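You operate a simulated robot arm through the tools that you are given. There is no shell and no other tool.

The job below is to be done with a simulated robot arm. You get a single attempt, and the scene is never put back.

## Task
Add the oak batten to the frame, square it and raise both stops.
Fine: the green and the blue stop; lay the batten on the frame's yellow bars, along the board; push its end to the fence with the red plate, then draw the plate back. Where these are worked on the way, their far stop is far enough and under half their travel is too little: red plate.

Only the result counts: the job must be done as asked and must still hold three seconds after the hand-in. Knocking over, shifting, dropping, spilling or breaking anything else fails it.

## Robot
A 6-joint arm with a two-finger gripper, fixed in place. Base frame: the origin is on the floor under the middle of its stand, x ahead of it, y to its left, z up. Units: m, degrees, N and s.
With the tool pointing down near the work surface it reaches from about 0.18 to 0.84 m from the base axis. Its first joint turns from -166.0 to 166.0 degrees. Payload 3.43 kg.
The tool frame sits at the grasp point between the pads (the TCP): z along the fingers, y along the line on which they close. The tips reach 0.02 m beyond it. The gripper opens to 0.19 m; its body begins 0.248 m behind the TCP.
Orientation is that of the tool frame in the base frame, as a unit quaternion [x, y, z, w]. With the fingers straight down and closing along the base's y, the tool's x points along the base's -x, its y along +y and its z along -z.

## Interface
- The arm moves only by the tool apply_moves. Its argument "rows" is a list of rows, each a list of 7 numbers: the shift along the tool's x, y, z in units of 20 mm (1.0 is 20 mm), then the turn, a rotation vector about the tool's x, y, z in units of 8 degrees (1.0 is 8 degrees), then the opening in per cent of the stroke, from 0 (shut) to 100 (fully open). In form: [[dx, dy, dz, ax, ay, az, jaw], ...]. A call has 1 to 20 rows; each row shifts and turns the commanded pose from where the row before left it, along the tool's axes as they then stand. A call with a number of a shift or a turn outside -1 to 1 is refused whole. Each row takes 0.2 s and may step no farther than 0.05 m and 8.6 degrees from the row before; otherwise, or with a gripper value out of range, the whole call is refused. A pose out of reach is approached as far as the arm can. The call stops where the force on the tool passes 70 N (or 10 N more than at its start, if that is more) or the arm is blocked; 0.2 s more then pass. The fingers move at their own pace (about 0.153 m/s each) and stop on an object; they squeeze with about 29 N. The grip force told is the motor's: it shows also when the fingers shut on nothing. Time passes only in rows, and 0.2 s behind the last, so rows that do not move let the fingers close. It gives the time, the measured TCP pose, the force on the tool (base axes), the opening and the grip force at its end, in the units of the frame above (readings bear some noise), with the torque about the TCP (base axes, N m) and any sound that the robot's microphone picked up, and new pictures: "views" is both (left out), scene, wrist or none.
- Cameras (640 x 400 px; columns grow to the right, rows downward): "scene" is fixed at [0.0491, 0.4989, 1.5375]; the picture's right is [-0.77, -0.64, 0.00], its down [-0.32, 0.38, -0.87] and it looks along [0.56, -0.67, -0.49] (base axes); focal length 311 px, centre (320, 200). "wrist" rides on the gripper at [0.07, -0.008, -0.288] in the tool frame; the picture's right is [0.12, 0.99, 0.00], its down [-0.96, 0.12, -0.25] and it looks along [-0.25, 0.03, 0.97] (tool axes); focal length 261 px, centre (320, 200). There is no depth. A picture from a camera that has moved, and an enlarged one, comes with that camera's place and axes in the base frame and with its lens.
- lift_body(by): moves the trunk up (or, below 0, down) by that many m; the arm rides with it, the base frame stays. It gives what a move gives, with no picture.
- close_up(camera, box): a new picture of the part [left, top, right, bottom] of that camera's present view, enlarged. No time passes.
- close_job(): hands the job in; it is judged then, once.

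Places have to be worked out from the pictures, the camera data and where the tool is seen. Open the gripper and draw the arm clear of the work before you hand the job in, unless the task says otherwise.

The tools are called after ">>>" as a command line: name --pt "numbers of a row" for each row, then --argument value for the rest, lists and objects as JSON in quotes. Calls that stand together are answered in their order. apply_moves: Moves the arm, as the interface text tells. Its arguments: {"type":"object","properties":{"rows":{"type":"array"},"views":{"type":"string","enum":["both","scene","wrist","none"]}},"required":["rows"]} The other tools are called the same way: lift_body (by) moves the trunk up or down; close_up (camera, box) takes an enlarged picture of a part of a camera's view; close_job () hands the job in.

At the start:

```text
time_s: 0.0
tool_pos: [0.4465, -0.63, 1.0924]
orientation: [0.0, 1.0, -0.001, 0.0]
contact_force: [-0.9, 0.9, -0.3]
moment: [-0.02, -0.01, -0.03]
opening: 0.1901
grasp_force: 0.0
trunk travel left (down, up): [-0.25, 0.19]
```

scene: 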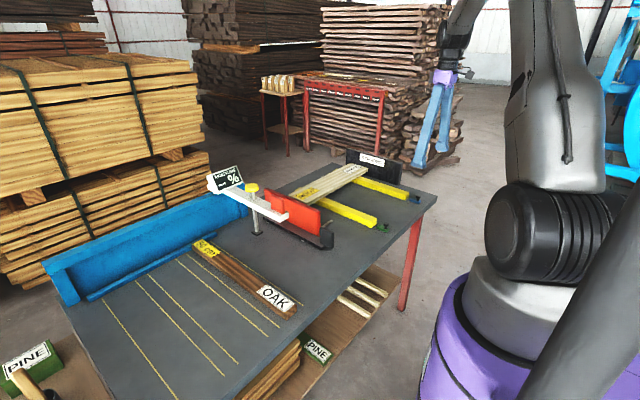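
wrist: 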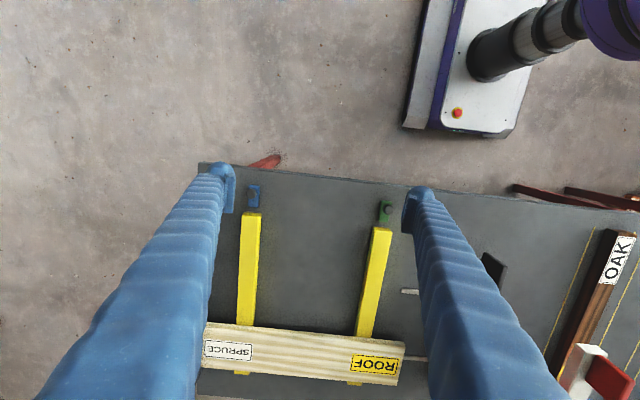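

The pictures show a table with a frame of two yellow bars, a spruce board, a red plate on a slide, and an OAK batten lying to one side. I take enlarged views before I move anything.

>>> close_up --camera "scene" --box '[180, 140, 440, 300]'

>>> close_up --camera "wrist" --box '[190, 150, 450, 400]'

>>> close_up --camera "scene" --box '[200, 160, 340, 260]'

>>> close_up --camera "scene" --box '[320, 140, 440, 240]'

>>> close_up --camera "wrist" --box '[460, 180, 640, 400]'

```text
2.46 times, centred on (310, 220) of scene
camera zoom: at [0.0491, 0.4989, 1.5375], right [-0.77, -0.64, 0.0], down [-0.32, 0.38, -0.87], along [0.56, -0.67, -0.49], focal length 766 px, centre (345, 151)
```

zoom: 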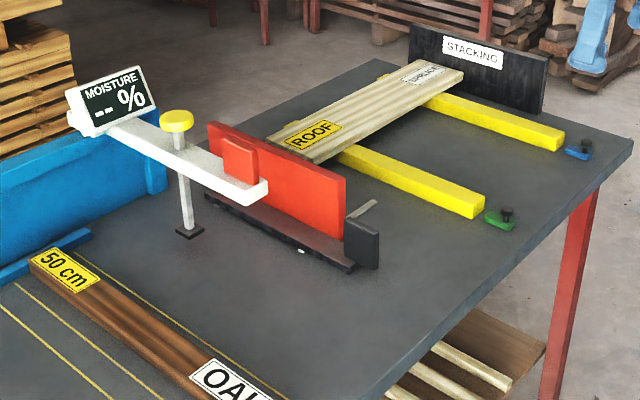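

```text
1.60 times, centred on (320, 275) of wrist
camera zoom: at [0.3757, -0.6383, 1.3786], right [-0.12, 0.99, 0.0], down [0.96, 0.12, 0.25], along [0.25, 0.03, -0.97], focal length 417 px, centre (320, 80)
```

zoom: 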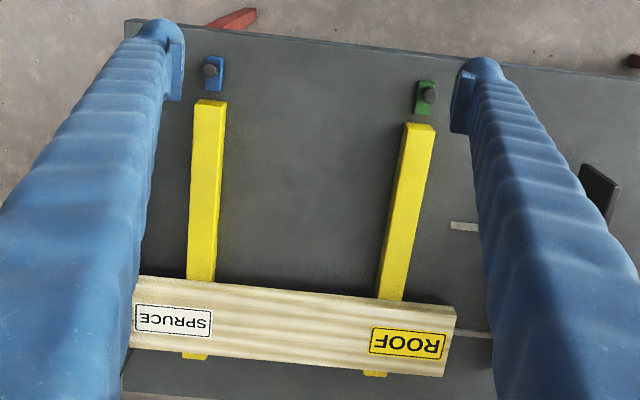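

```text
4.00 times, centred on (270, 210) of scene
camera zoom: at [0.0491, 0.4989, 1.5375], right [-0.77, -0.64, 0.0], down [-0.32, 0.38, -0.87], along [0.56, -0.67, -0.49], focal length 1246 px, centre (520, 160)
```

zoom: 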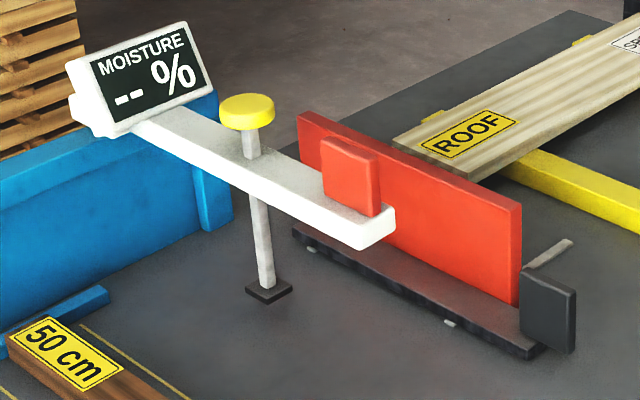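

```text
4.00 times, centred on (380, 190) of scene
camera zoom: at [0.0491, 0.4989, 1.5375], right [-0.77, -0.64, 0.0], down [-0.32, 0.38, -0.87], along [0.56, -0.67, -0.49], focal length 1246 px, centre (80, 240)
```

zoom: 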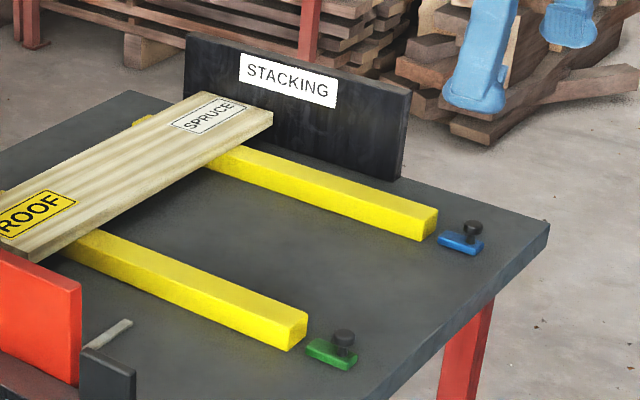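

```text
1.82 times, centred on (550, 290) of wrist
camera zoom: at [0.3757, -0.6383, 1.3786], right [-0.12, 0.99, 0.0], down [0.96, 0.12, 0.25], along [0.25, 0.03, -0.97], focal length 474 px, centre (-98, 36)
```

zoom: 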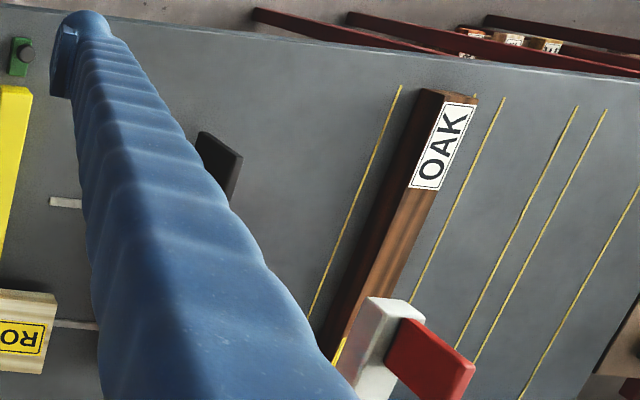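

By triangulation, the green stop is near (0.52, -0.47, 0.84), the blue stop near (0.51, -0.76, 0.85), and the spruce's near edge near x=0.83. The oak lies along x at y≈0.07, and the red plate is near y≈-0.24. I raise the hand and move it toward +y for better views of the plate and batten.

>>> apply_moves --pt "0 0 -1 0 0 0 100" --pt "0 0 -1 0 0 0 100" --pt "0 1 -1 0 0 0 100" --pt "0 1 -1 0 0 0 100" --pt "0 1 -1 0 0 0 100" --pt "0 1 -1 0 0 0 100" --pt "0 1 0 0 0 0 100" --pt "0 1 0 0 0 0 100" --pt "0 1 0 0 0 0 100" --pt "0 1 0 0 0 0 100" --pt "0 1 0 0 0 0 100" --pt "0 1 0 0 0 0 100" --pt "0 1 0 0 0 0 100" --pt "0 1 0 0 0 0 100" --pt "0 1 0 0 0 0 100" --pt "0 1 0 0 0 0 100" --pt "0 1 0 0 0 0 100" --pt "0 1 0 0 0 0 100"

```text
time_s: 3.8
tool_pos: [0.4445, -0.3083, 1.2111]
orientation: [0.0, 1.0, 0.0, -0.001]
contact_force: [0.1, 0.4, 0.1]
moment: [0.02, -0.02, 0.0]
opening: 0.1899
grasp_force: 0.1
trunk travel left (down, up): [-0.25, 0.19]
camera wrist: at [0.3747, -0.3178, 1.499], right [-0.12, 0.99, 0.0], down [0.96, 0.12, 0.25], along [0.24, 0.03, -0.97], focal length 261 px, centre (320, 200)
```

scene: 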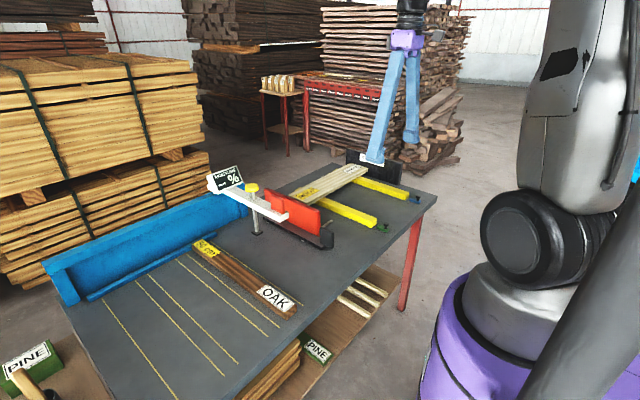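
wrist: 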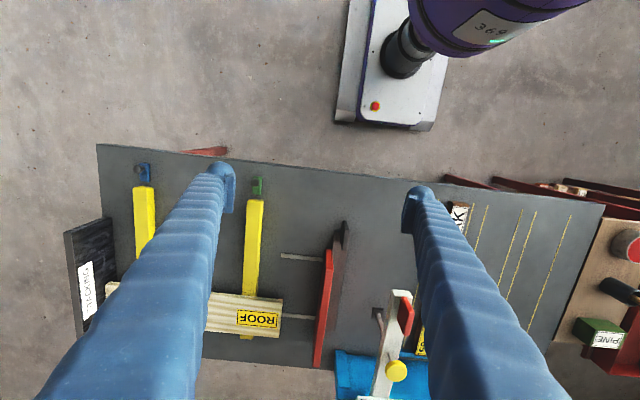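

>>> close_up --camera "wrist" --box '[220, 180, 440, 400]'

>>> close_up --camera "wrist" --box '[50, 140, 290, 360]'

```text
1.82 times, centred on (330, 290) of wrist
camera zoom: at [0.3747, -0.3178, 1.499], right [-0.12, 0.99, 0.0], down [0.96, 0.12, 0.25], along [0.24, 0.03, -0.97], focal length 474 px, centre (302, 36)
```

zoom: 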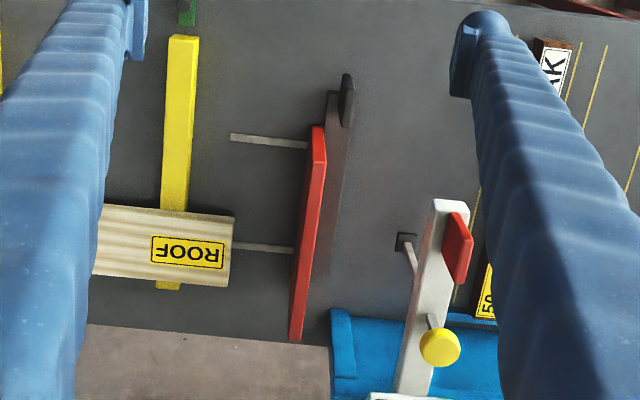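

```text
1.82 times, centred on (170, 250) of wrist
camera zoom: at [0.3747, -0.3178, 1.499], right [-0.12, 0.99, 0.0], down [0.96, 0.12, 0.25], along [0.24, 0.03, -0.97], focal length 474 px, centre (593, 109)
```

zoom: 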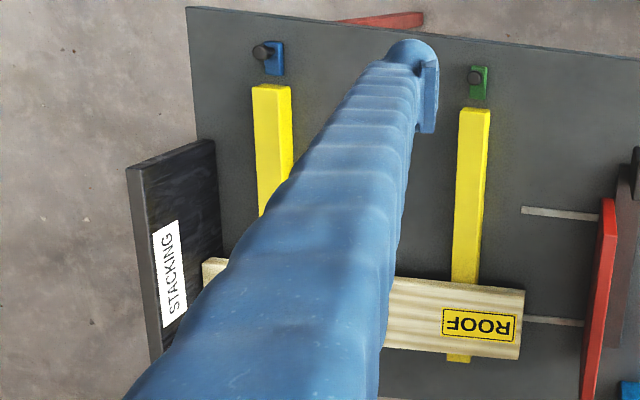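

The red plate's near end is at about x=0.68, y=-0.26, and it carries a thin black handle at about (0.62, -0.22, z 0.81–0.87). The fence face is near y=-0.865. I go down over the green stop to see how it is built.

>>> apply_moves --pt "-0.15 -0.6 1 0 0 0 100" --pt "-0.15 -0.6 1 0 0 0 100" --pt "-0.15 -0.6 1 0 0 0 100" --pt "-0.15 -0.6 1 0 0 0 100" --pt "-0.15 -0.6 1 0 0 0 100" --pt "-0.15 -0.6 1 0 0 0 100" --pt "-0.15 -0.6 1 0 0 0 100" --pt "-0.15 -0.6 1 0 0 0 100" --pt "-0.15 -0.6 1 0 0 0 100" --pt "-0.15 -0.6 1 0 0 0 100" --pt "-0.15 -0.6 1 0 0 0 100" --pt "-0.15 -0.6 1 0 0 0 100" --pt "-0.15 -0.6 1 0 0 0 100"

>>> close_up --camera "wrist" --box '[220, 100, 420, 300]'

>>> close_up --camera "scene" --box '[360, 180, 440, 240]'

```text
time_s: 6.6
tool_pos: [0.4845, -0.4657, 0.9511]
orientation: [0.0, 1.0, 0.0, 0.0]
contact_force: [-0.5, -0.3, 0.8]
moment: [0.01, 0.03, 0.01]
opening: 0.19
grasp_force: 0.1
trunk travel left (down, up): [-0.25, 0.19]
camera wrist: at [0.4145, -0.475, 1.2384], right [-0.12, 0.99, 0.0], down [0.96, 0.12, 0.25], along [0.24, 0.03, -0.97], focal length 261 px, centre (320, 200)
```

scene: 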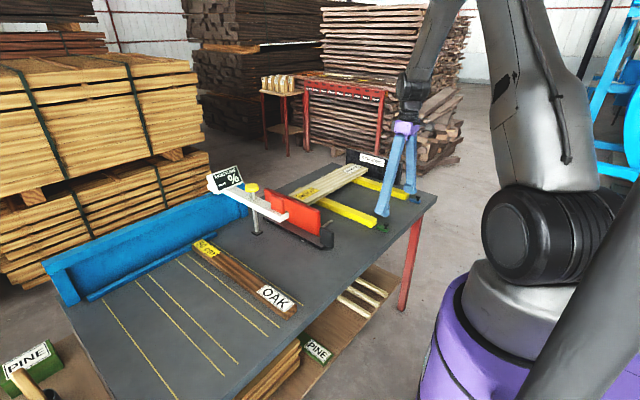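
wrist: 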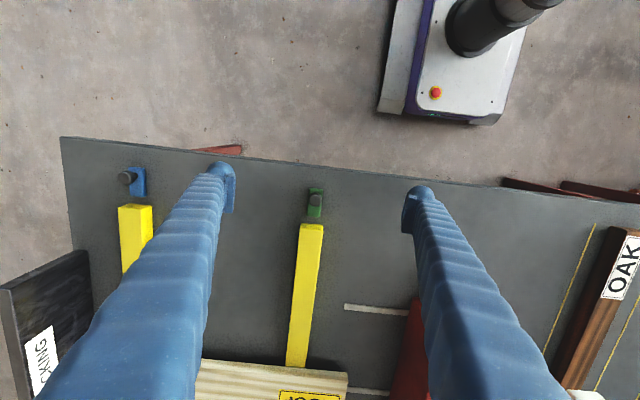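

```text
2.00 times, centred on (320, 200) of wrist
camera zoom: at [0.4145, -0.475, 1.2384], right [-0.12, 0.99, 0.0], down [0.96, 0.12, 0.25], along [0.24, 0.03, -0.97], focal length 521 px, centre (320, 200)
```

zoom: 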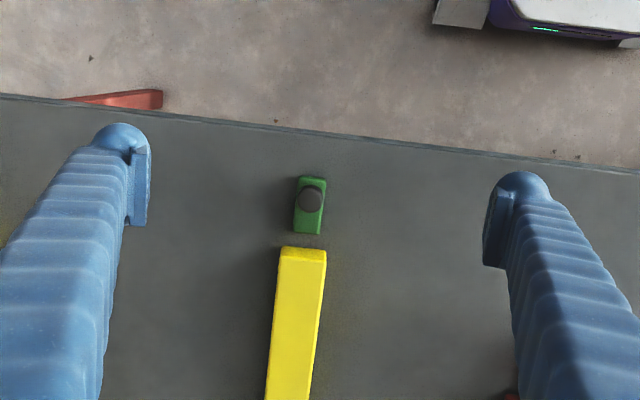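

```text
6.67 times, centred on (400, 210) of scene
camera zoom: at [0.0491, 0.4989, 1.5375], right [-0.77, -0.64, 0.0], down [-0.32, 0.38, -0.87], along [0.56, -0.67, -0.49], focal length 2076 px, centre (-213, 133)
```

zoom: 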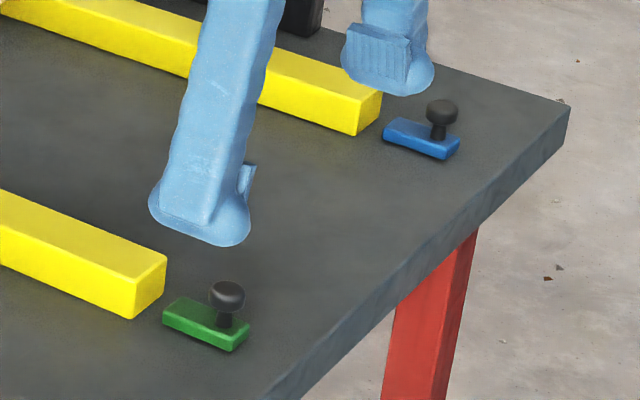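

The green stop is a small block lying flat at about x 0.503–0.552, y=-0.471, with a knob at (0.513, -0.470, 0.842). I leave the stops for last and go over to inspect the oak batten, keeping high and clear of the meter arm.

>>> apply_moves --pt "0 1 -1 0 0 0 100" --pt "0 1 -1 0 0 0 100" --pt "0 1 -1 0 0 0 100" --pt "0 1 -1 0 0 0 100" --pt "0 1 -1 0 0 0 100" --pt "0 1 -1 0 0 0 100" --pt "0 1 -1 0 0 0 100" --pt "0 1 -1 0 0 0 100" --pt "0 1 0 0 0 0 100" --pt "0 1 0 0 0 0 100" --pt "0 1 0 0 0 0 100" --pt "0 1 0 0 0 0 100" --pt "0 1 0 0 0 0 100" --pt "0 1 0 0 0 0 100" --pt "0 1 0 0 0 0 100" --pt "0 1 0 0 0 0 100" --pt "0 1 0 0 0 0 100" --pt "0 1 0 0 0 0 100" --pt "0 1 0 0 0 0 100" --pt "0 1 0 0 0 0 100" --views "none"

>>> apply_moves --pt "-0.5 1 0 0 0 0 100" --pt "-0.5 1 0 0 0 0 100" --pt "-0.5 1 0 0 0 0 100" --pt "-0.5 1 0 0 0 0 100" --pt "-0.5 1 0 0 0 0 100" --pt "-0.5 1 0 0 0 0 100" --pt "-1 0 0 0 0 0 100"

>>> close_up --camera "wrist" --box '[220, 150, 440, 400]'

>>> close_up --camera "scene" --box '[180, 220, 320, 330]'

```text
time_s: 10.8
tool_pos: [0.4841, -0.0645, 1.1122]
orientation: [-0.001, 1.0, -0.001, 0.0]
contact_force: [0.0, -0.6, -0.5]
moment: [0.0, -0.01, 0.0]
opening: 0.1899
grasp_force: 0.0
trunk travel left (down, up): [-0.25, 0.19]
```

```text
time_s: 12.4
tool_pos: [0.5674, 0.0548, 1.112]
orientation: [0.0, 1.0, 0.0, -0.001]
contact_force: [0.4, 0.7, 0.1]
moment: [-0.03, 0.05, -0.04]
opening: 0.1899
grasp_force: 0.0
trunk travel left (down, up): [-0.25, 0.19]
camera wrist: at [0.4966, 0.046, 1.3989], right [-0.12, 0.99, 0.0], down [0.96, 0.12, 0.25], along [0.24, 0.03, -0.97], focal length 261 px, centre (320, 200)
```

scene: 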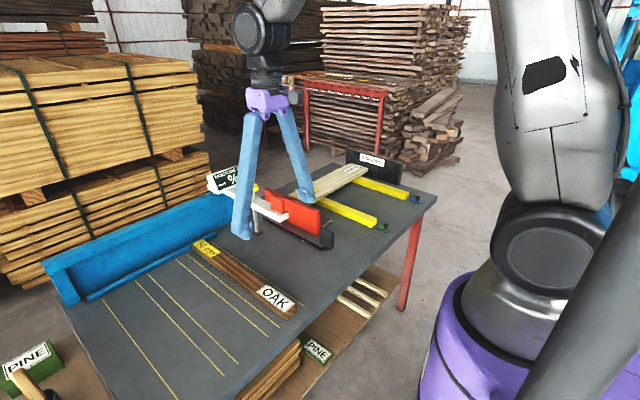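
wrist: 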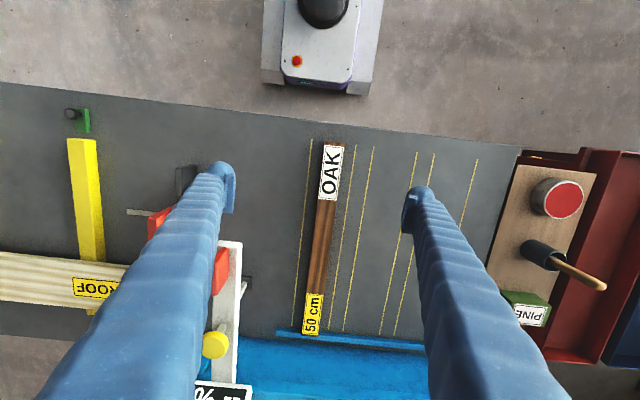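

```text
1.60 times, centred on (330, 275) of wrist
camera zoom: at [0.4966, 0.046, 1.3989], right [-0.12, 0.99, 0.0], down [0.96, 0.12, 0.25], along [0.24, 0.03, -0.97], focal length 417 px, centre (304, 80)
```

zoom: 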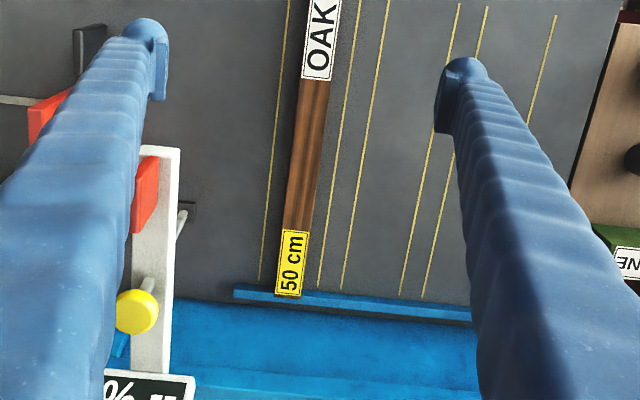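

```text
3.64 times, centred on (250, 275) of scene
camera zoom: at [0.0491, 0.4989, 1.5375], right [-0.77, -0.64, 0.0], down [-0.32, 0.38, -0.87], along [0.56, -0.67, -0.49], focal length 1132 px, centre (574, -73)
```

zoom: 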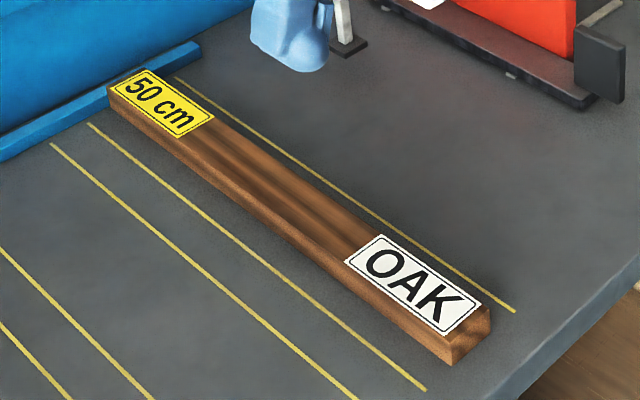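

The oak batten lies along x from about 0.51 to 1.0 at y≈0.077, roughly 4 cm wide and 3 cm high, with its middle at x≈0.75. I tilt the fingers 32° toward +x, so the later placement is within reach, and come down above the middle.

>>> apply_moves --pt "0 0 0 0 -1 0 60" --pt "0 0 0 0 -1 0 60" --pt "0 0 0 0 -1 0 60" --pt "0 0 0 0 -1 0 60" --pt "-0.2525 0.092 0.953 0 0 0 60" --pt "-0.2525 0.092 0.953 0 0 0 60" --pt "-0.2525 0.092 0.953 0 0 0 60" --pt "-0.2525 0.092 0.953 0 0 0 60" --pt "-0.2525 0.092 0.953 0 0 0 60" --pt "-0.2525 0.092 0.953 0 0 0 60" --pt "-0.2525 0.092 0.953 0 0 0 60" --pt "-0.2525 0.092 0.953 0 0 0 60" --pt "-0.2525 0.092 0.953 0 0 0 60" --pt "-0.2525 0.092 0.953 0 0 0 60" --pt "-0.2525 0.092 0.953 0 0 0 60" --pt "-0.2525 0.092 0.953 0 0 0 60"

>>> close_up --camera "wrist" --box '[220, 100, 420, 300]'

>>> close_up --camera "scene" --box '[180, 180, 320, 330]'

```text
time_s: 15.8
tool_pos: [0.7277, 0.0542, 0.9351]
orientation: [0.005, 0.974, -0.016, 0.228]
contact_force: [0.7, 0.2, 0.0]
moment: [0.01, 0.0, 0.04]
opening: 0.114
grasp_force: 0.0
out of reach, approached as far as the arm can: row 4
trunk travel left (down, up): [-0.25, 0.19]
camera wrist: at [0.5366, 0.0548, 1.1612], right [-0.09, 0.99, -0.08], down [0.75, 0.12, 0.65], along [0.65, 0.0, -0.76], focal length 261 px, centre (320, 200)
```

scene: 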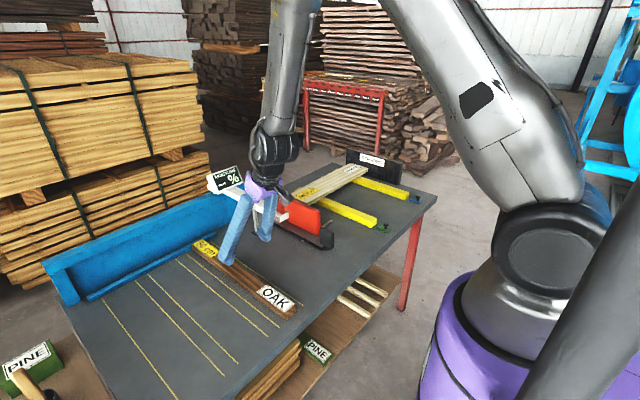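
wrist: 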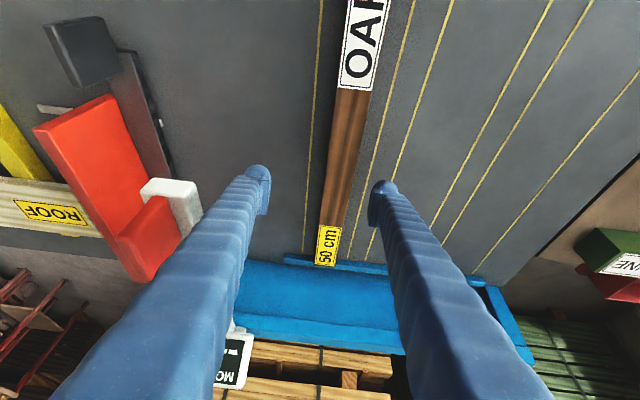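

```text
2.00 times, centred on (320, 200) of wrist
camera zoom: at [0.5366, 0.0548, 1.1612], right [-0.09, 0.99, -0.08], down [0.75, 0.12, 0.65], along [0.65, 0.0, -0.76], focal length 521 px, centre (320, 200)
```

zoom: 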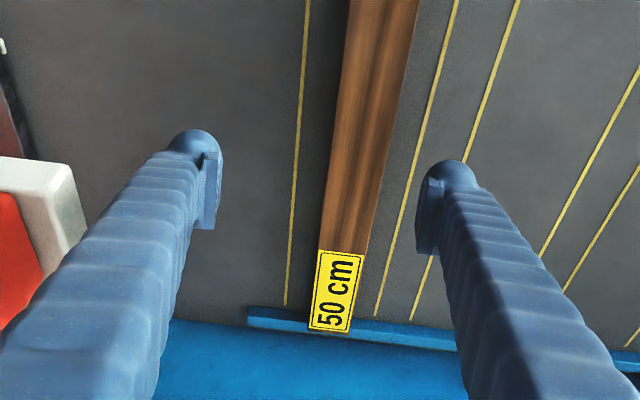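

```text
2.67 times, centred on (250, 255) of scene
camera zoom: at [0.0491, 0.4989, 1.5375], right [-0.77, -0.64, 0.0], down [-0.32, 0.38, -0.87], along [0.56, -0.67, -0.49], focal length 830 px, centre (507, 53)
```

zoom: 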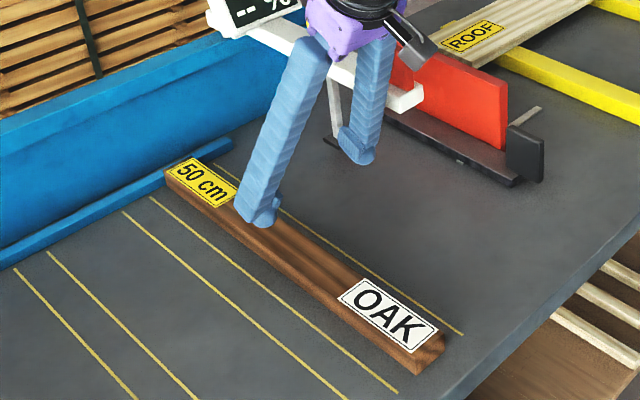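

The arm stopped at about 26° of tilt with a small roll of about 2°. I correct the roll, try a little more tilt here, and shift over the batten's centre line at y≈0.079.

>>> apply_moves --pt "0 0 0 -0.24 0 0 60" --pt "0 0 0 0 -0.7 0 60" --pt "-0.36 0.625 0.225 0 0 0 60" --pt "-0.36 0.625 0.225 0 0 0 60"

>>> close_up --camera "wrist" --box '[220, 100, 420, 300]'

```text
time_s: 16.8
tool_pos: [0.7541, 0.0867, 0.946]
orientation: [-0.004, 0.962, -0.001, 0.274]
contact_force: [0.5, -0.6, 0.7]
moment: [0.04, -0.01, -0.03]
opening: 0.1136
grasp_force: 0.0
out of reach, approached as far as the arm can: row 1, 2, 3, 4
trunk travel left (down, up): [-0.25, 0.19]
camera wrist: at [0.5422, 0.0768, 1.1532], right [-0.11, 0.99, -0.07], down [0.69, 0.12, 0.72], along [0.72, 0.03, -0.7], focal length 261 px, centre (320, 200)
```

scene: 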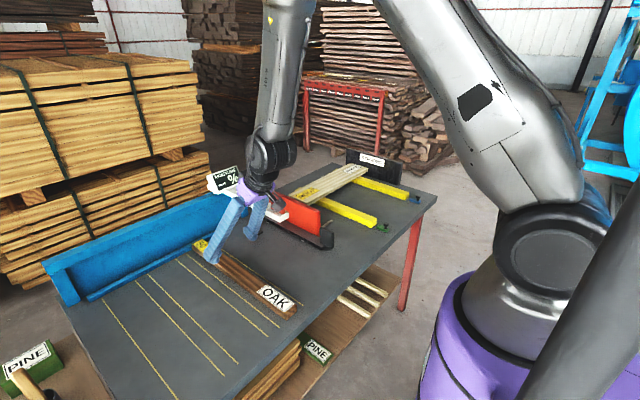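
wrist: 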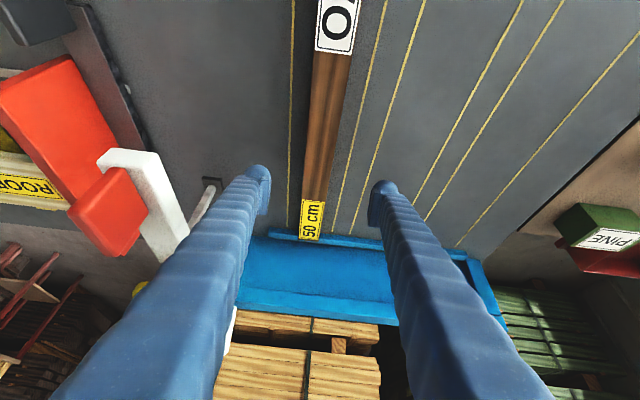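

```text
2.00 times, centred on (320, 200) of wrist
camera zoom: at [0.5422, 0.0768, 1.1532], right [-0.11, 0.99, -0.07], down [0.69, 0.12, 0.72], along [0.72, 0.03, -0.7], focal length 521 px, centre (320, 200)
```

zoom: 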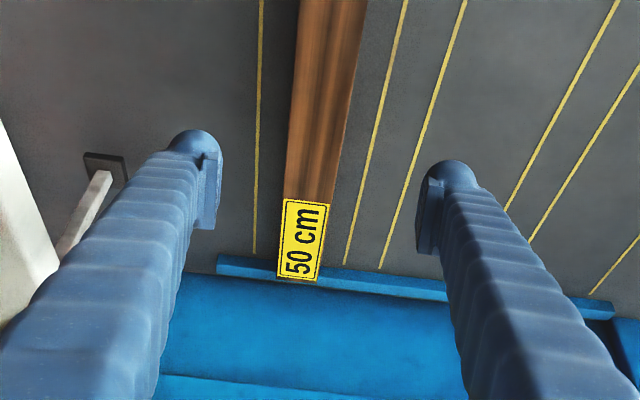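

The tilt reads about 32° but rests on a joint limit. I ease it back to about 24°, which should still be enough, and check that the pose is clean.

>>> apply_moves --pt "0 0 0 0 1 0 60" --pt "0 0 0 0 0 0 60" --views "wrist"

```text
time_s: 17.4
tool_pos: [0.7526, 0.0804, 0.9459]
orientation: [0.001, 0.975, -0.006, 0.224]
contact_force: [-0.7, 0.4, -0.5]
moment: [0.02, 0.01, 0.03]
opening: 0.1137
grasp_force: 0.0
out of reach, approached as far as the arm can: row 1
trunk travel left (down, up): [-0.25, 0.19]
camera wrist: at [0.5634, 0.0743, 1.1737], right [-0.1, 0.99, -0.06], down [0.76, 0.12, 0.64], along [0.64, 0.02, -0.77], focal length 261 px, centre (320, 200)
```

wrist: 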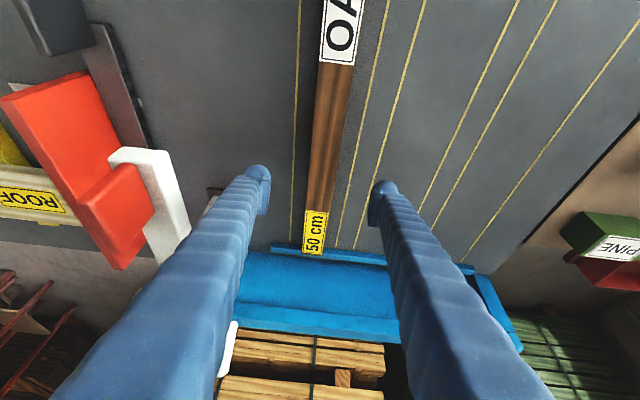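

The pose is now steady at about 26° tilt and centred on the batten at (0.753, 0.080). I lower toward the batten at about (0.738, 0.080, 0.845) with the fingers still open.

>>> apply_moves --pt "0.572 0.012 0.845 0 0 0 50" --pt "0.572 0.012 0.845 0 0 0 50" --pt "0.572 0.012 0.845 0 0 0 50" --pt "0.572 0.012 0.845 0 0 0 50" --pt "0.572 0.012 0.845 0 0 0 50"

>>> close_up --camera "scene" --box '[190, 220, 310, 320]'

>>> close_up --camera "wrist" --box '[220, 100, 420, 300]'

```text
time_s: 18.6
tool_pos: [0.7351, 0.0822, 0.8466]
orientation: [0.0, 0.979, -0.005, 0.206]
contact_force: [-0.2, -0.3, 0.4]
moment: [0.01, -0.01, 0.0]
opening: 0.095
grasp_force: 0.1
out of reach, approached as far as the arm can: row 5
trunk travel left (down, up): [-0.25, 0.19]
camera wrist: at [0.5561, 0.0751, 1.0813], right [-0.11, 0.99, -0.06], down [0.78, 0.12, 0.61], along [0.61, 0.02, -0.79], focal length 261 px, centre (320, 200)
```

scene: 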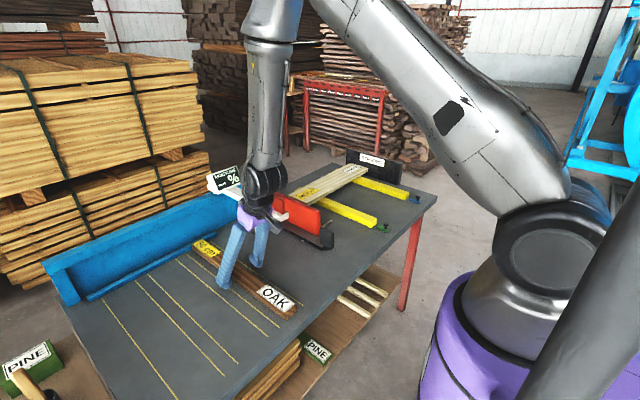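
wrist: 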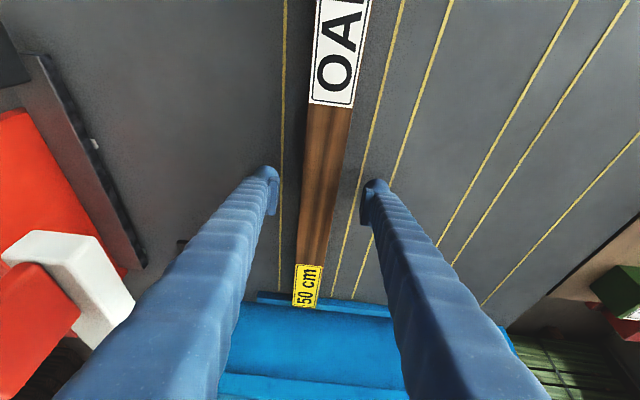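

```text
4.00 times, centred on (250, 270) of scene
camera zoom: at [0.0491, 0.4989, 1.5375], right [-0.77, -0.64, 0.0], down [-0.32, 0.38, -0.87], along [0.56, -0.67, -0.49], focal length 1246 px, centre (600, -80)
```

zoom: 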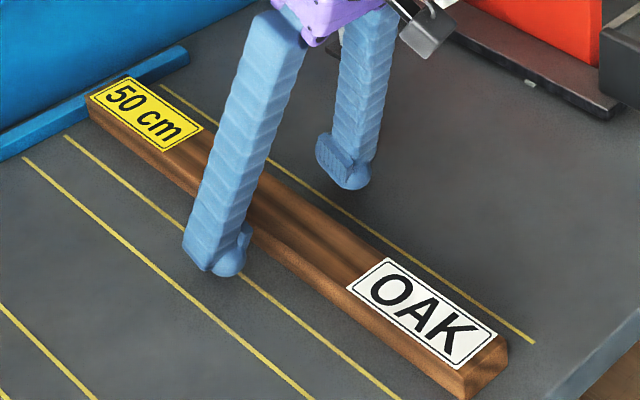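

```text
2.00 times, centred on (320, 200) of wrist
camera zoom: at [0.5561, 0.0751, 1.0813], right [-0.11, 0.99, -0.06], down [0.78, 0.12, 0.61], along [0.61, 0.02, -0.79], focal length 521 px, centre (320, 200)
```

zoom: 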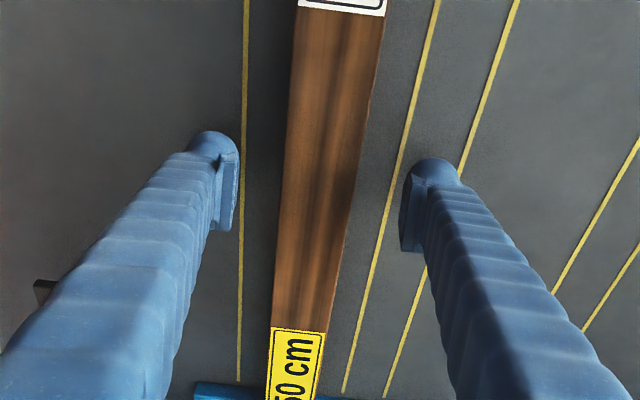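

The batten sits centred between the fingers. I ease the tilt a little off its limit and lower another 8 mm before closing.

>>> apply_moves --pt "0 0 0 0 0.35 0 50" --pt "0.08 0 0.21 0 0 0 50" --pt "0.08 0 0.21 0 0 0 50" --pt "0 0 0 0 0 0 50" --views "none"

>>> close_up --camera "scene" --box '[190, 240, 270, 300]'

```text
time_s: 19.6
tool_pos: [0.7377, 0.0818, 0.838]
orientation: [0.001, 0.983, 0.0, 0.183]
contact_force: [0.7, -1.0, -0.3]
moment: [0.01, 0.01, -0.02]
opening: 0.0952
grasp_force: 0.1
trunk travel left (down, up): [-0.25, 0.19]
```

```text
6.67 times, centred on (230, 270) of scene
camera zoom: at [0.0491, 0.4989, 1.5375], right [-0.77, -0.64, 0.0], down [-0.32, 0.38, -0.87], along [0.56, -0.67, -0.49], focal length 2076 px, centre (920, -267)
```

zoom: 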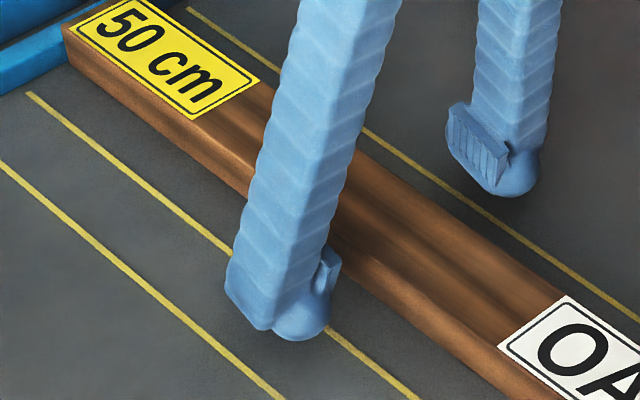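

No contact yet at z=0.838, and a table mark triangulates the top at z≈0.80. I lower 5 mm more and close on the batten.

>>> apply_moves --pt "0.09 0 0.233 0 0 0 50" --pt "0 0 0 0 0 0 0" --pt "0 0 0 0 0 0 0" --pt "0 0 0 0 0 0 0"

>>> close_up --camera "scene" --box '[190, 240, 270, 300]'

```text
time_s: 20.6
tool_pos: [0.7364, 0.0831, 0.8325]
orientation: [0.004, 0.983, 0.001, 0.185]
contact_force: [1.3, 0.1, -0.2]
moment: [0.05, -0.1, 0.09]
opening: 0.0441
grasp_force: 28.1
trunk travel left (down, up): [-0.25, 0.19]
camera wrist: at [0.5669, 0.0744, 1.0754], right [-0.1, 0.99, -0.04], down [0.81, 0.11, 0.58], along [0.58, 0.03, -0.81], focal length 261 px, centre (320, 200)
```

scene: 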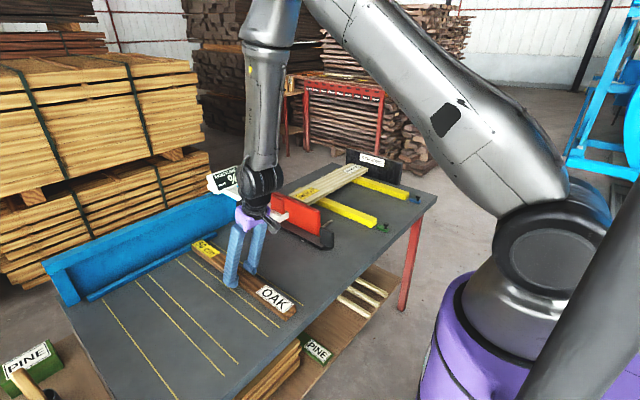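
wrist: 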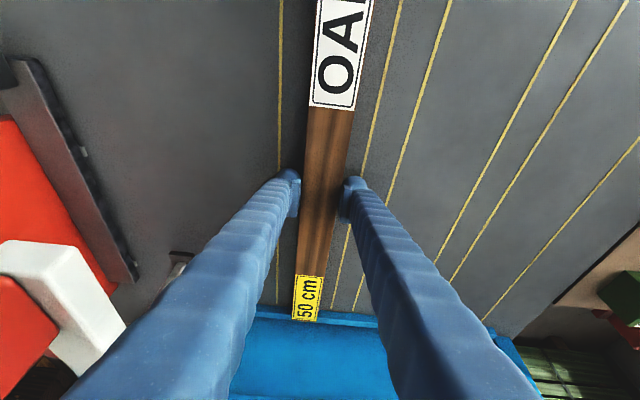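

```text
6.67 times, centred on (230, 270) of scene
camera zoom: at [0.0491, 0.4989, 1.5375], right [-0.77, -0.64, 0.0], down [-0.32, 0.38, -0.87], along [0.56, -0.67, -0.49], focal length 2076 px, centre (920, -267)
```

zoom: 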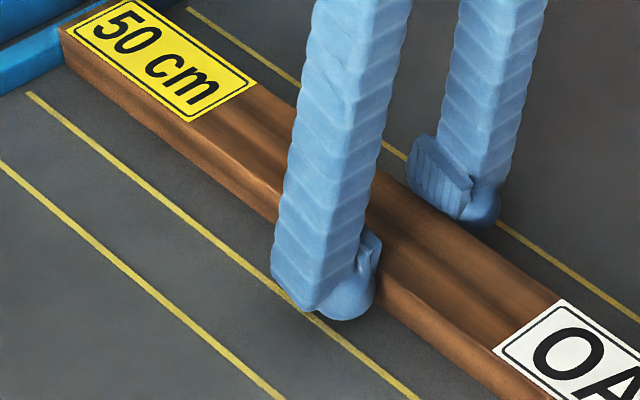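

The fingers hold the batten at 0.044 m opening with 28 N. I lift straight up 4 cm and check whether it hangs level.

>>> apply_moves --pt "-0.18 0 -0.467 0 0 0 0" --pt "-0.36 0 -0.933 0 0 0 0" --pt "-0.18 0 -0.467 0 0 0 0" --pt "0 0 0 0 0 0 0" --pt "0 0 0 0 0 0 0"

>>> close_up --camera "scene" --box '[180, 220, 320, 330]'

```text
time_s: 21.8
tool_pos: [0.7369, 0.0833, 0.8745]
orientation: [0.001, 0.983, 0.001, 0.183]
contact_force: [-0.2, 0.3, -4.6]
moment: [0.0, 0.13, -0.03]
opening: 0.0441
grasp_force: 28.6
trunk travel left (down, up): [-0.25, 0.19]
camera wrist: at [0.5679, 0.0727, 1.116], right [-0.11, 0.99, -0.04], down [0.81, 0.11, 0.58], along [0.58, 0.03, -0.82], focal length 261 px, centre (320, 200)
```

scene: 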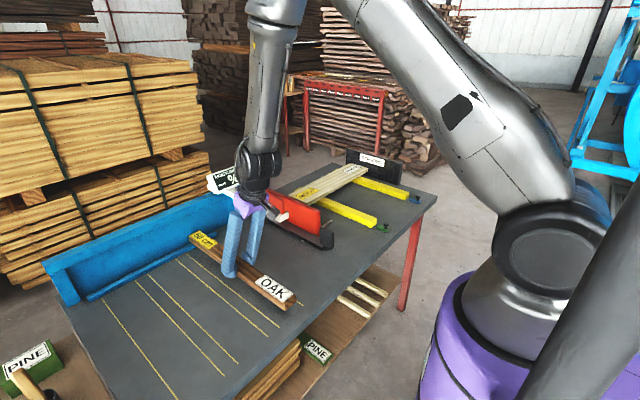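
wrist: 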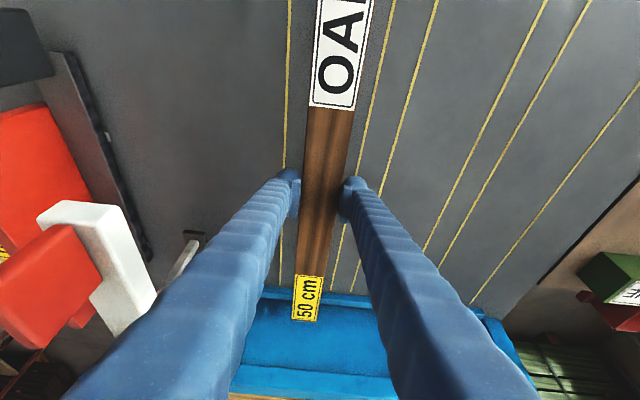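

```text
3.64 times, centred on (250, 275) of scene
camera zoom: at [0.0491, 0.4989, 1.5375], right [-0.77, -0.64, 0.0], down [-0.32, 0.38, -0.87], along [0.56, -0.67, -0.49], focal length 1132 px, centre (574, -73)
```

zoom: 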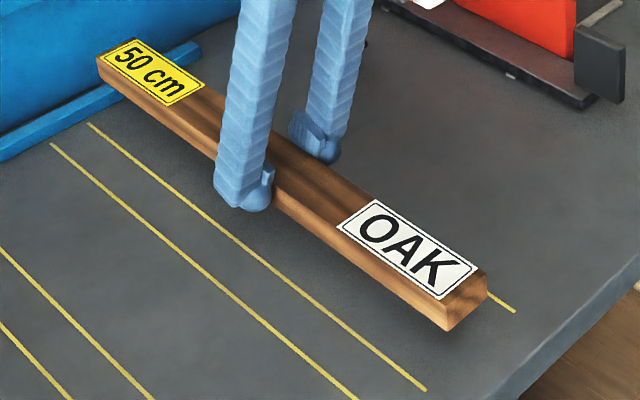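

The batten hangs level at about 4.6 N, with its middle some 2–2.5 cm beyond the grip toward +x. I lift it straight up to z≈1.14, above the meter and plate.

>>> apply_moves --pt "-0.36 0 -0.933 0 0 0 0" --pt "-0.36 0 -0.933 0 0 0 0" --pt "-0.36 0 -0.933 0 0 0 0" --pt "-0.36 0 -0.933 0 0 0 0" --pt "-0.36 0 -0.933 0 0 0 0" --pt "-0.36 0 -0.933 0 0 0 0" --pt "-0.36 0 -0.933 0 0 0 0" --pt "-0.36 0 -0.933 0 0 0 0" --pt "-0.36 0 -0.933 0 0 0 0" --pt "-0.36 0 -0.933 0 0 0 0" --pt "-0.36 0 -0.933 0 0 0 0" --pt "-0.36 0 -0.933 0 0 0 0" --pt "-0.36 0 -0.933 0 0 0 0"

```text
time_s: 24.6
tool_pos: [0.7359, 0.082, 1.1323]
orientation: [0.001, 0.983, 0.001, 0.183]
contact_force: [0.6, 0.1, -4.7]
moment: [-0.02, 0.07, 0.0]
opening: 0.0437
grasp_force: 28.6
trunk travel left (down, up): [-0.25, 0.19]
camera wrist: at [0.5668, 0.0731, 1.3753], right [-0.11, 0.99, -0.04], down [0.81, 0.11, 0.58], along [0.58, 0.03, -0.81], focal length 261 px, centre (320, 200)
```

scene: 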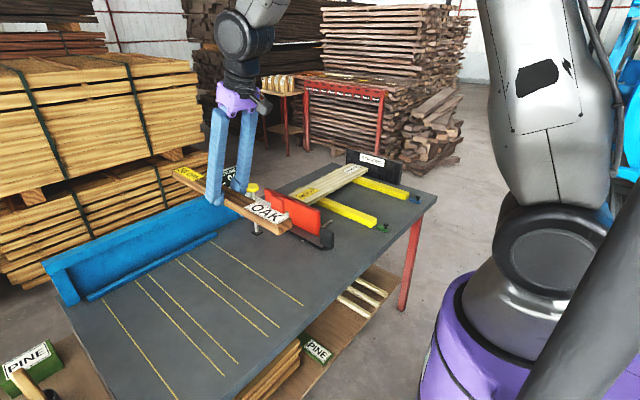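
wrist: 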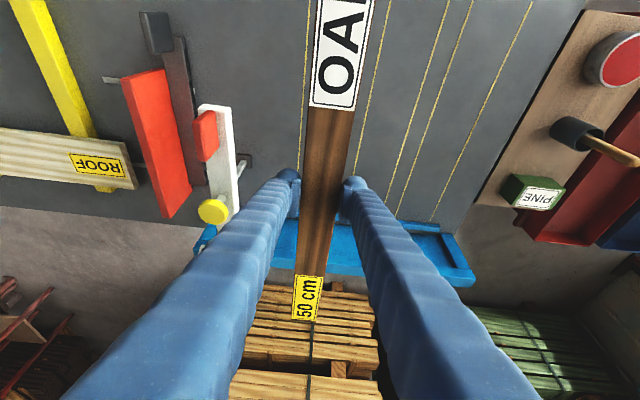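

The grip is stable at z=1.13. I retract 8 cm in x and turn the batten about the vertical by roughly 90°, so it lies along y with the OAK end toward +y.

>>> apply_moves --pt "0.933 0 -0.36 0 0 0 0" --pt "0.933 0 -0.36 0 0 0 0" --pt "0.933 0 -0.36 0 0 0 0" --pt "0.933 0 -0.36 0 0 0 0" --pt "0 0 0 0.36 0 0.933 0" --pt "0 0 0 0.36 0 0.933 0" --pt "0 0 0 0.36 0 0.933 0" --pt "0 0 0 0.36 0 0.933 0" --pt "0 0 0 0.36 0 0.933 0" --pt "0 0 0 0.36 0 0.933 0" --pt "0 0 0 0.36 0 0.933 0" --pt "0 0 0 0.36 0 0.933 0" --pt "0 0 0 0.36 0 0.933 0" --pt "0 0 0 0.36 0 0.933 0" --pt "0 0 0 0.36 0 0.933 0" --pt "0 0 0 0.09 0 0.233 0"

```text
time_s: 28.0
tool_pos: [0.6564, 0.0814, 1.1344]
orientation: [0.695, 0.695, -0.128, 0.13]
contact_force: [-0.7, -0.1, -4.1]
moment: [0.07, 0.0, 0.02]
opening: 0.0441
grasp_force: 29.0
trunk travel left (down, up): [-0.25, 0.19]
camera wrist: at [0.6476, 0.2498, 1.3772], right [0.99, 0.11, -0.04], down [0.11, -0.81, 0.58], along [0.03, -0.58, -0.82], focal length 261 px, centre (320, 200)
```

scene: 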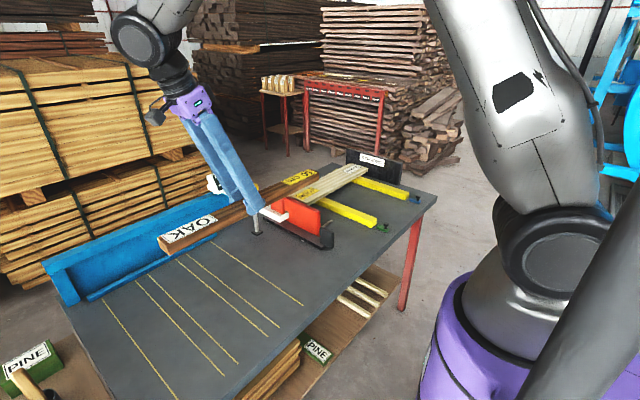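
wrist: 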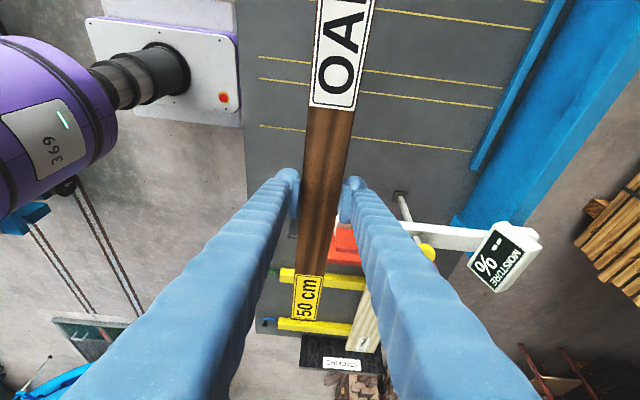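

The batten is now along y, and the closing axis is exactly along x. I carry it toward -y at constant height, along x≈0.64 to stay clear of the meter arm.

>>> apply_moves --pt "-0.972 -0.033 0.374 0 0 0 0" --pt "-0.972 -0.033 0.374 0 0 0 0" --pt "-0.972 -0.033 0.374 0 0 0 0" --pt "-0.972 -0.033 0.374 0 0 0 0" --pt "-0.972 -0.033 0.374 0 0 0 0" --pt "-0.972 -0.033 0.374 0 0 0 0" --pt "-0.972 -0.033 0.374 0 0 0 0" --pt "-0.972 -0.033 0.374 0 0 0 0" --pt "-0.972 -0.033 0.374 0 0 0 0" --pt "-0.972 -0.033 0.374 0 0 0 0" --pt "-0.972 -0.033 0.374 0 0 0 0" --pt "-0.972 -0.033 0.374 0 0 0 0" --pt "-0.972 -0.033 0.374 0 0 0 0" --pt "-0.972 -0.033 0.374 0 0 0 0" --pt "-0.972 -0.033 0.374 0 0 0 0" --pt "-0.972 -0.033 0.374 0 0 0 0" --pt "-0.972 -0.033 0.374 0 0 0 0" --pt "-0.972 -0.033 0.374 0 0 0 0" --pt "-0.972 -0.033 0.374 0 0 0 0" --pt "-0.972 -0.033 0.374 0 0 0 0"

```text
time_s: 32.2
tool_pos: [0.6416, -0.3351, 1.1324]
orientation: [0.695, 0.696, -0.128, 0.128]
contact_force: [-0.1, 0.2, -4.0]
moment: [0.11, -0.01, 0.0]
opening: 0.0439
grasp_force: 29.1
trunk travel left (down, up): [-0.25, 0.19]
camera wrist: at [0.6339, -0.1662, 1.375], right [0.99, 0.11, -0.04], down [0.12, -0.81, 0.58], along [0.03, -0.58, -0.82], focal length 261 px, centre (320, 200)
```

scene: 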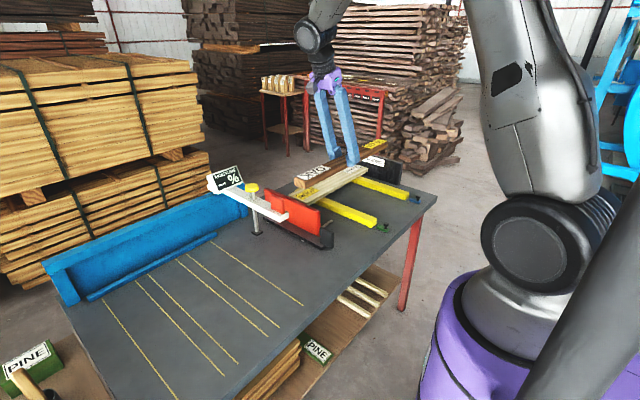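
wrist: 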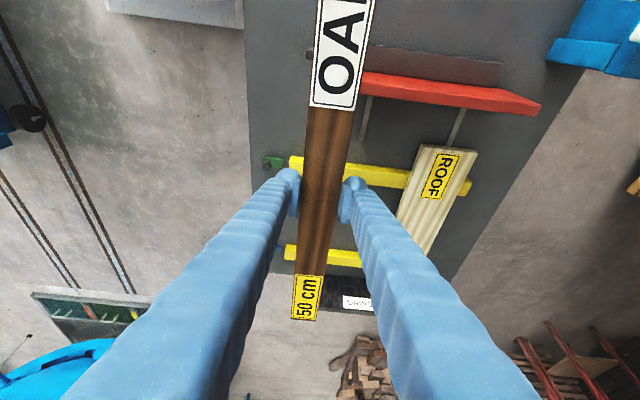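

The batten is over the frame side with about 2 cm of its middle beyond the grip. I go on to (0.65, -0.45, 1.03), then out to (0.715, -0.53) at that height to see whether the arm reaches.

>>> apply_moves --pt "-0.51 0.06 0.961 0 0 0 0" --pt "-0.51 0.06 0.961 0 0 0 0" --pt "-0.51 0.06 0.961 0 0 0 0" --pt "-0.51 0.06 0.961 0 0 0 0" --pt "-0.51 0.06 0.961 0 0 0 0" --pt "-0.51 0.06 0.961 0 0 0 0" --pt "-0.51 0.06 0.961 0 0 0 0" --pt "-0.933 0.8125 0.359 0 0 0 0" --pt "-0.933 0.8125 0.359 0 0 0 0" --pt "-0.933 0.8125 0.359 0 0 0 0" --pt "-0.933 0.8125 0.359 0 0 0 0" --pt "0 0 0 0 0 0 0"

>>> close_up --camera "scene" --box '[260, 130, 420, 250]'

>>> close_up --camera "wrist" --box '[220, 0, 540, 320]'

```text
time_s: 34.8
tool_pos: [0.715, -0.529, 1.0325]
orientation: [0.696, 0.695, -0.129, 0.128]
contact_force: [-0.3, -0.6, -5.0]
moment: [0.13, -0.04, 0.03]
opening: 0.044
grasp_force: 29.3
trunk travel left (down, up): [-0.25, 0.19]
camera wrist: at [0.7062, -0.3618, 1.276], right [0.99, 0.11, -0.04], down [0.12, -0.81, 0.58], along [0.03, -0.58, -0.82], focal length 261 px, centre (320, 200)
```

scene: 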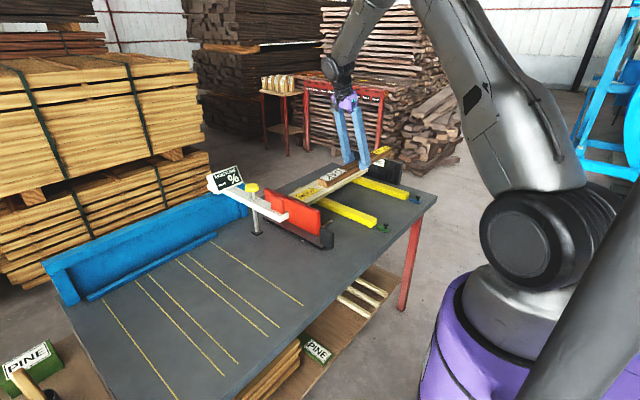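
wrist: 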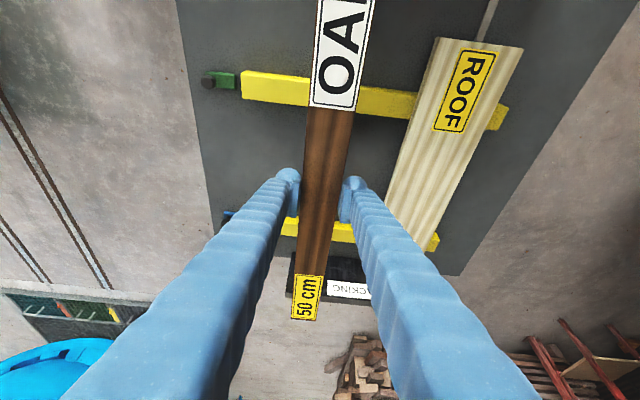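

```text
3.33 times, centred on (340, 190) of scene
camera zoom: at [0.0491, 0.4989, 1.5375], right [-0.77, -0.64, 0.0], down [-0.32, 0.38, -0.87], along [0.56, -0.67, -0.49], focal length 1038 px, centre (253, 233)
```

zoom: 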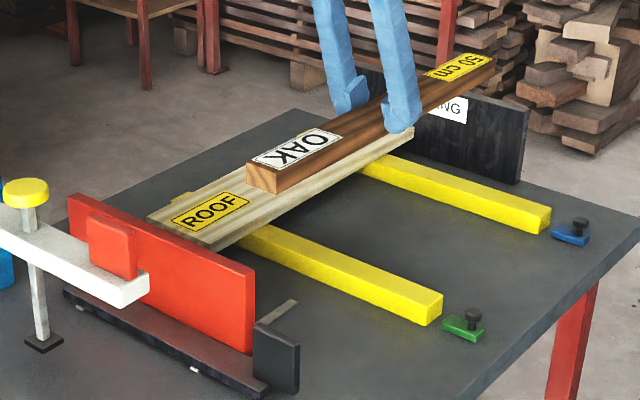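

```text
1.25 times, centred on (380, 160) of wrist
camera zoom: at [0.7062, -0.3618, 1.276], right [0.99, 0.11, -0.04], down [0.12, -0.81, 0.58], along [0.03, -0.58, -0.82], focal length 326 px, centre (245, 250)
```

zoom: 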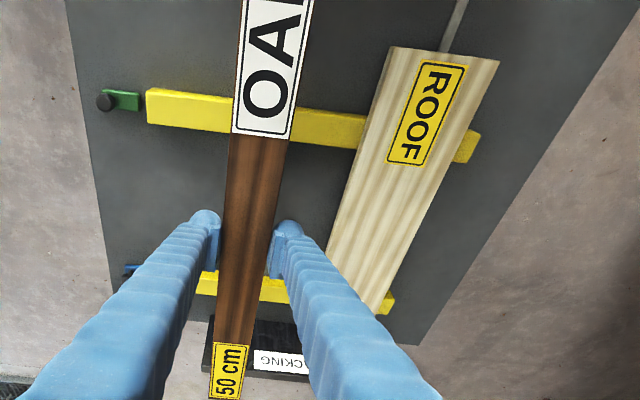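

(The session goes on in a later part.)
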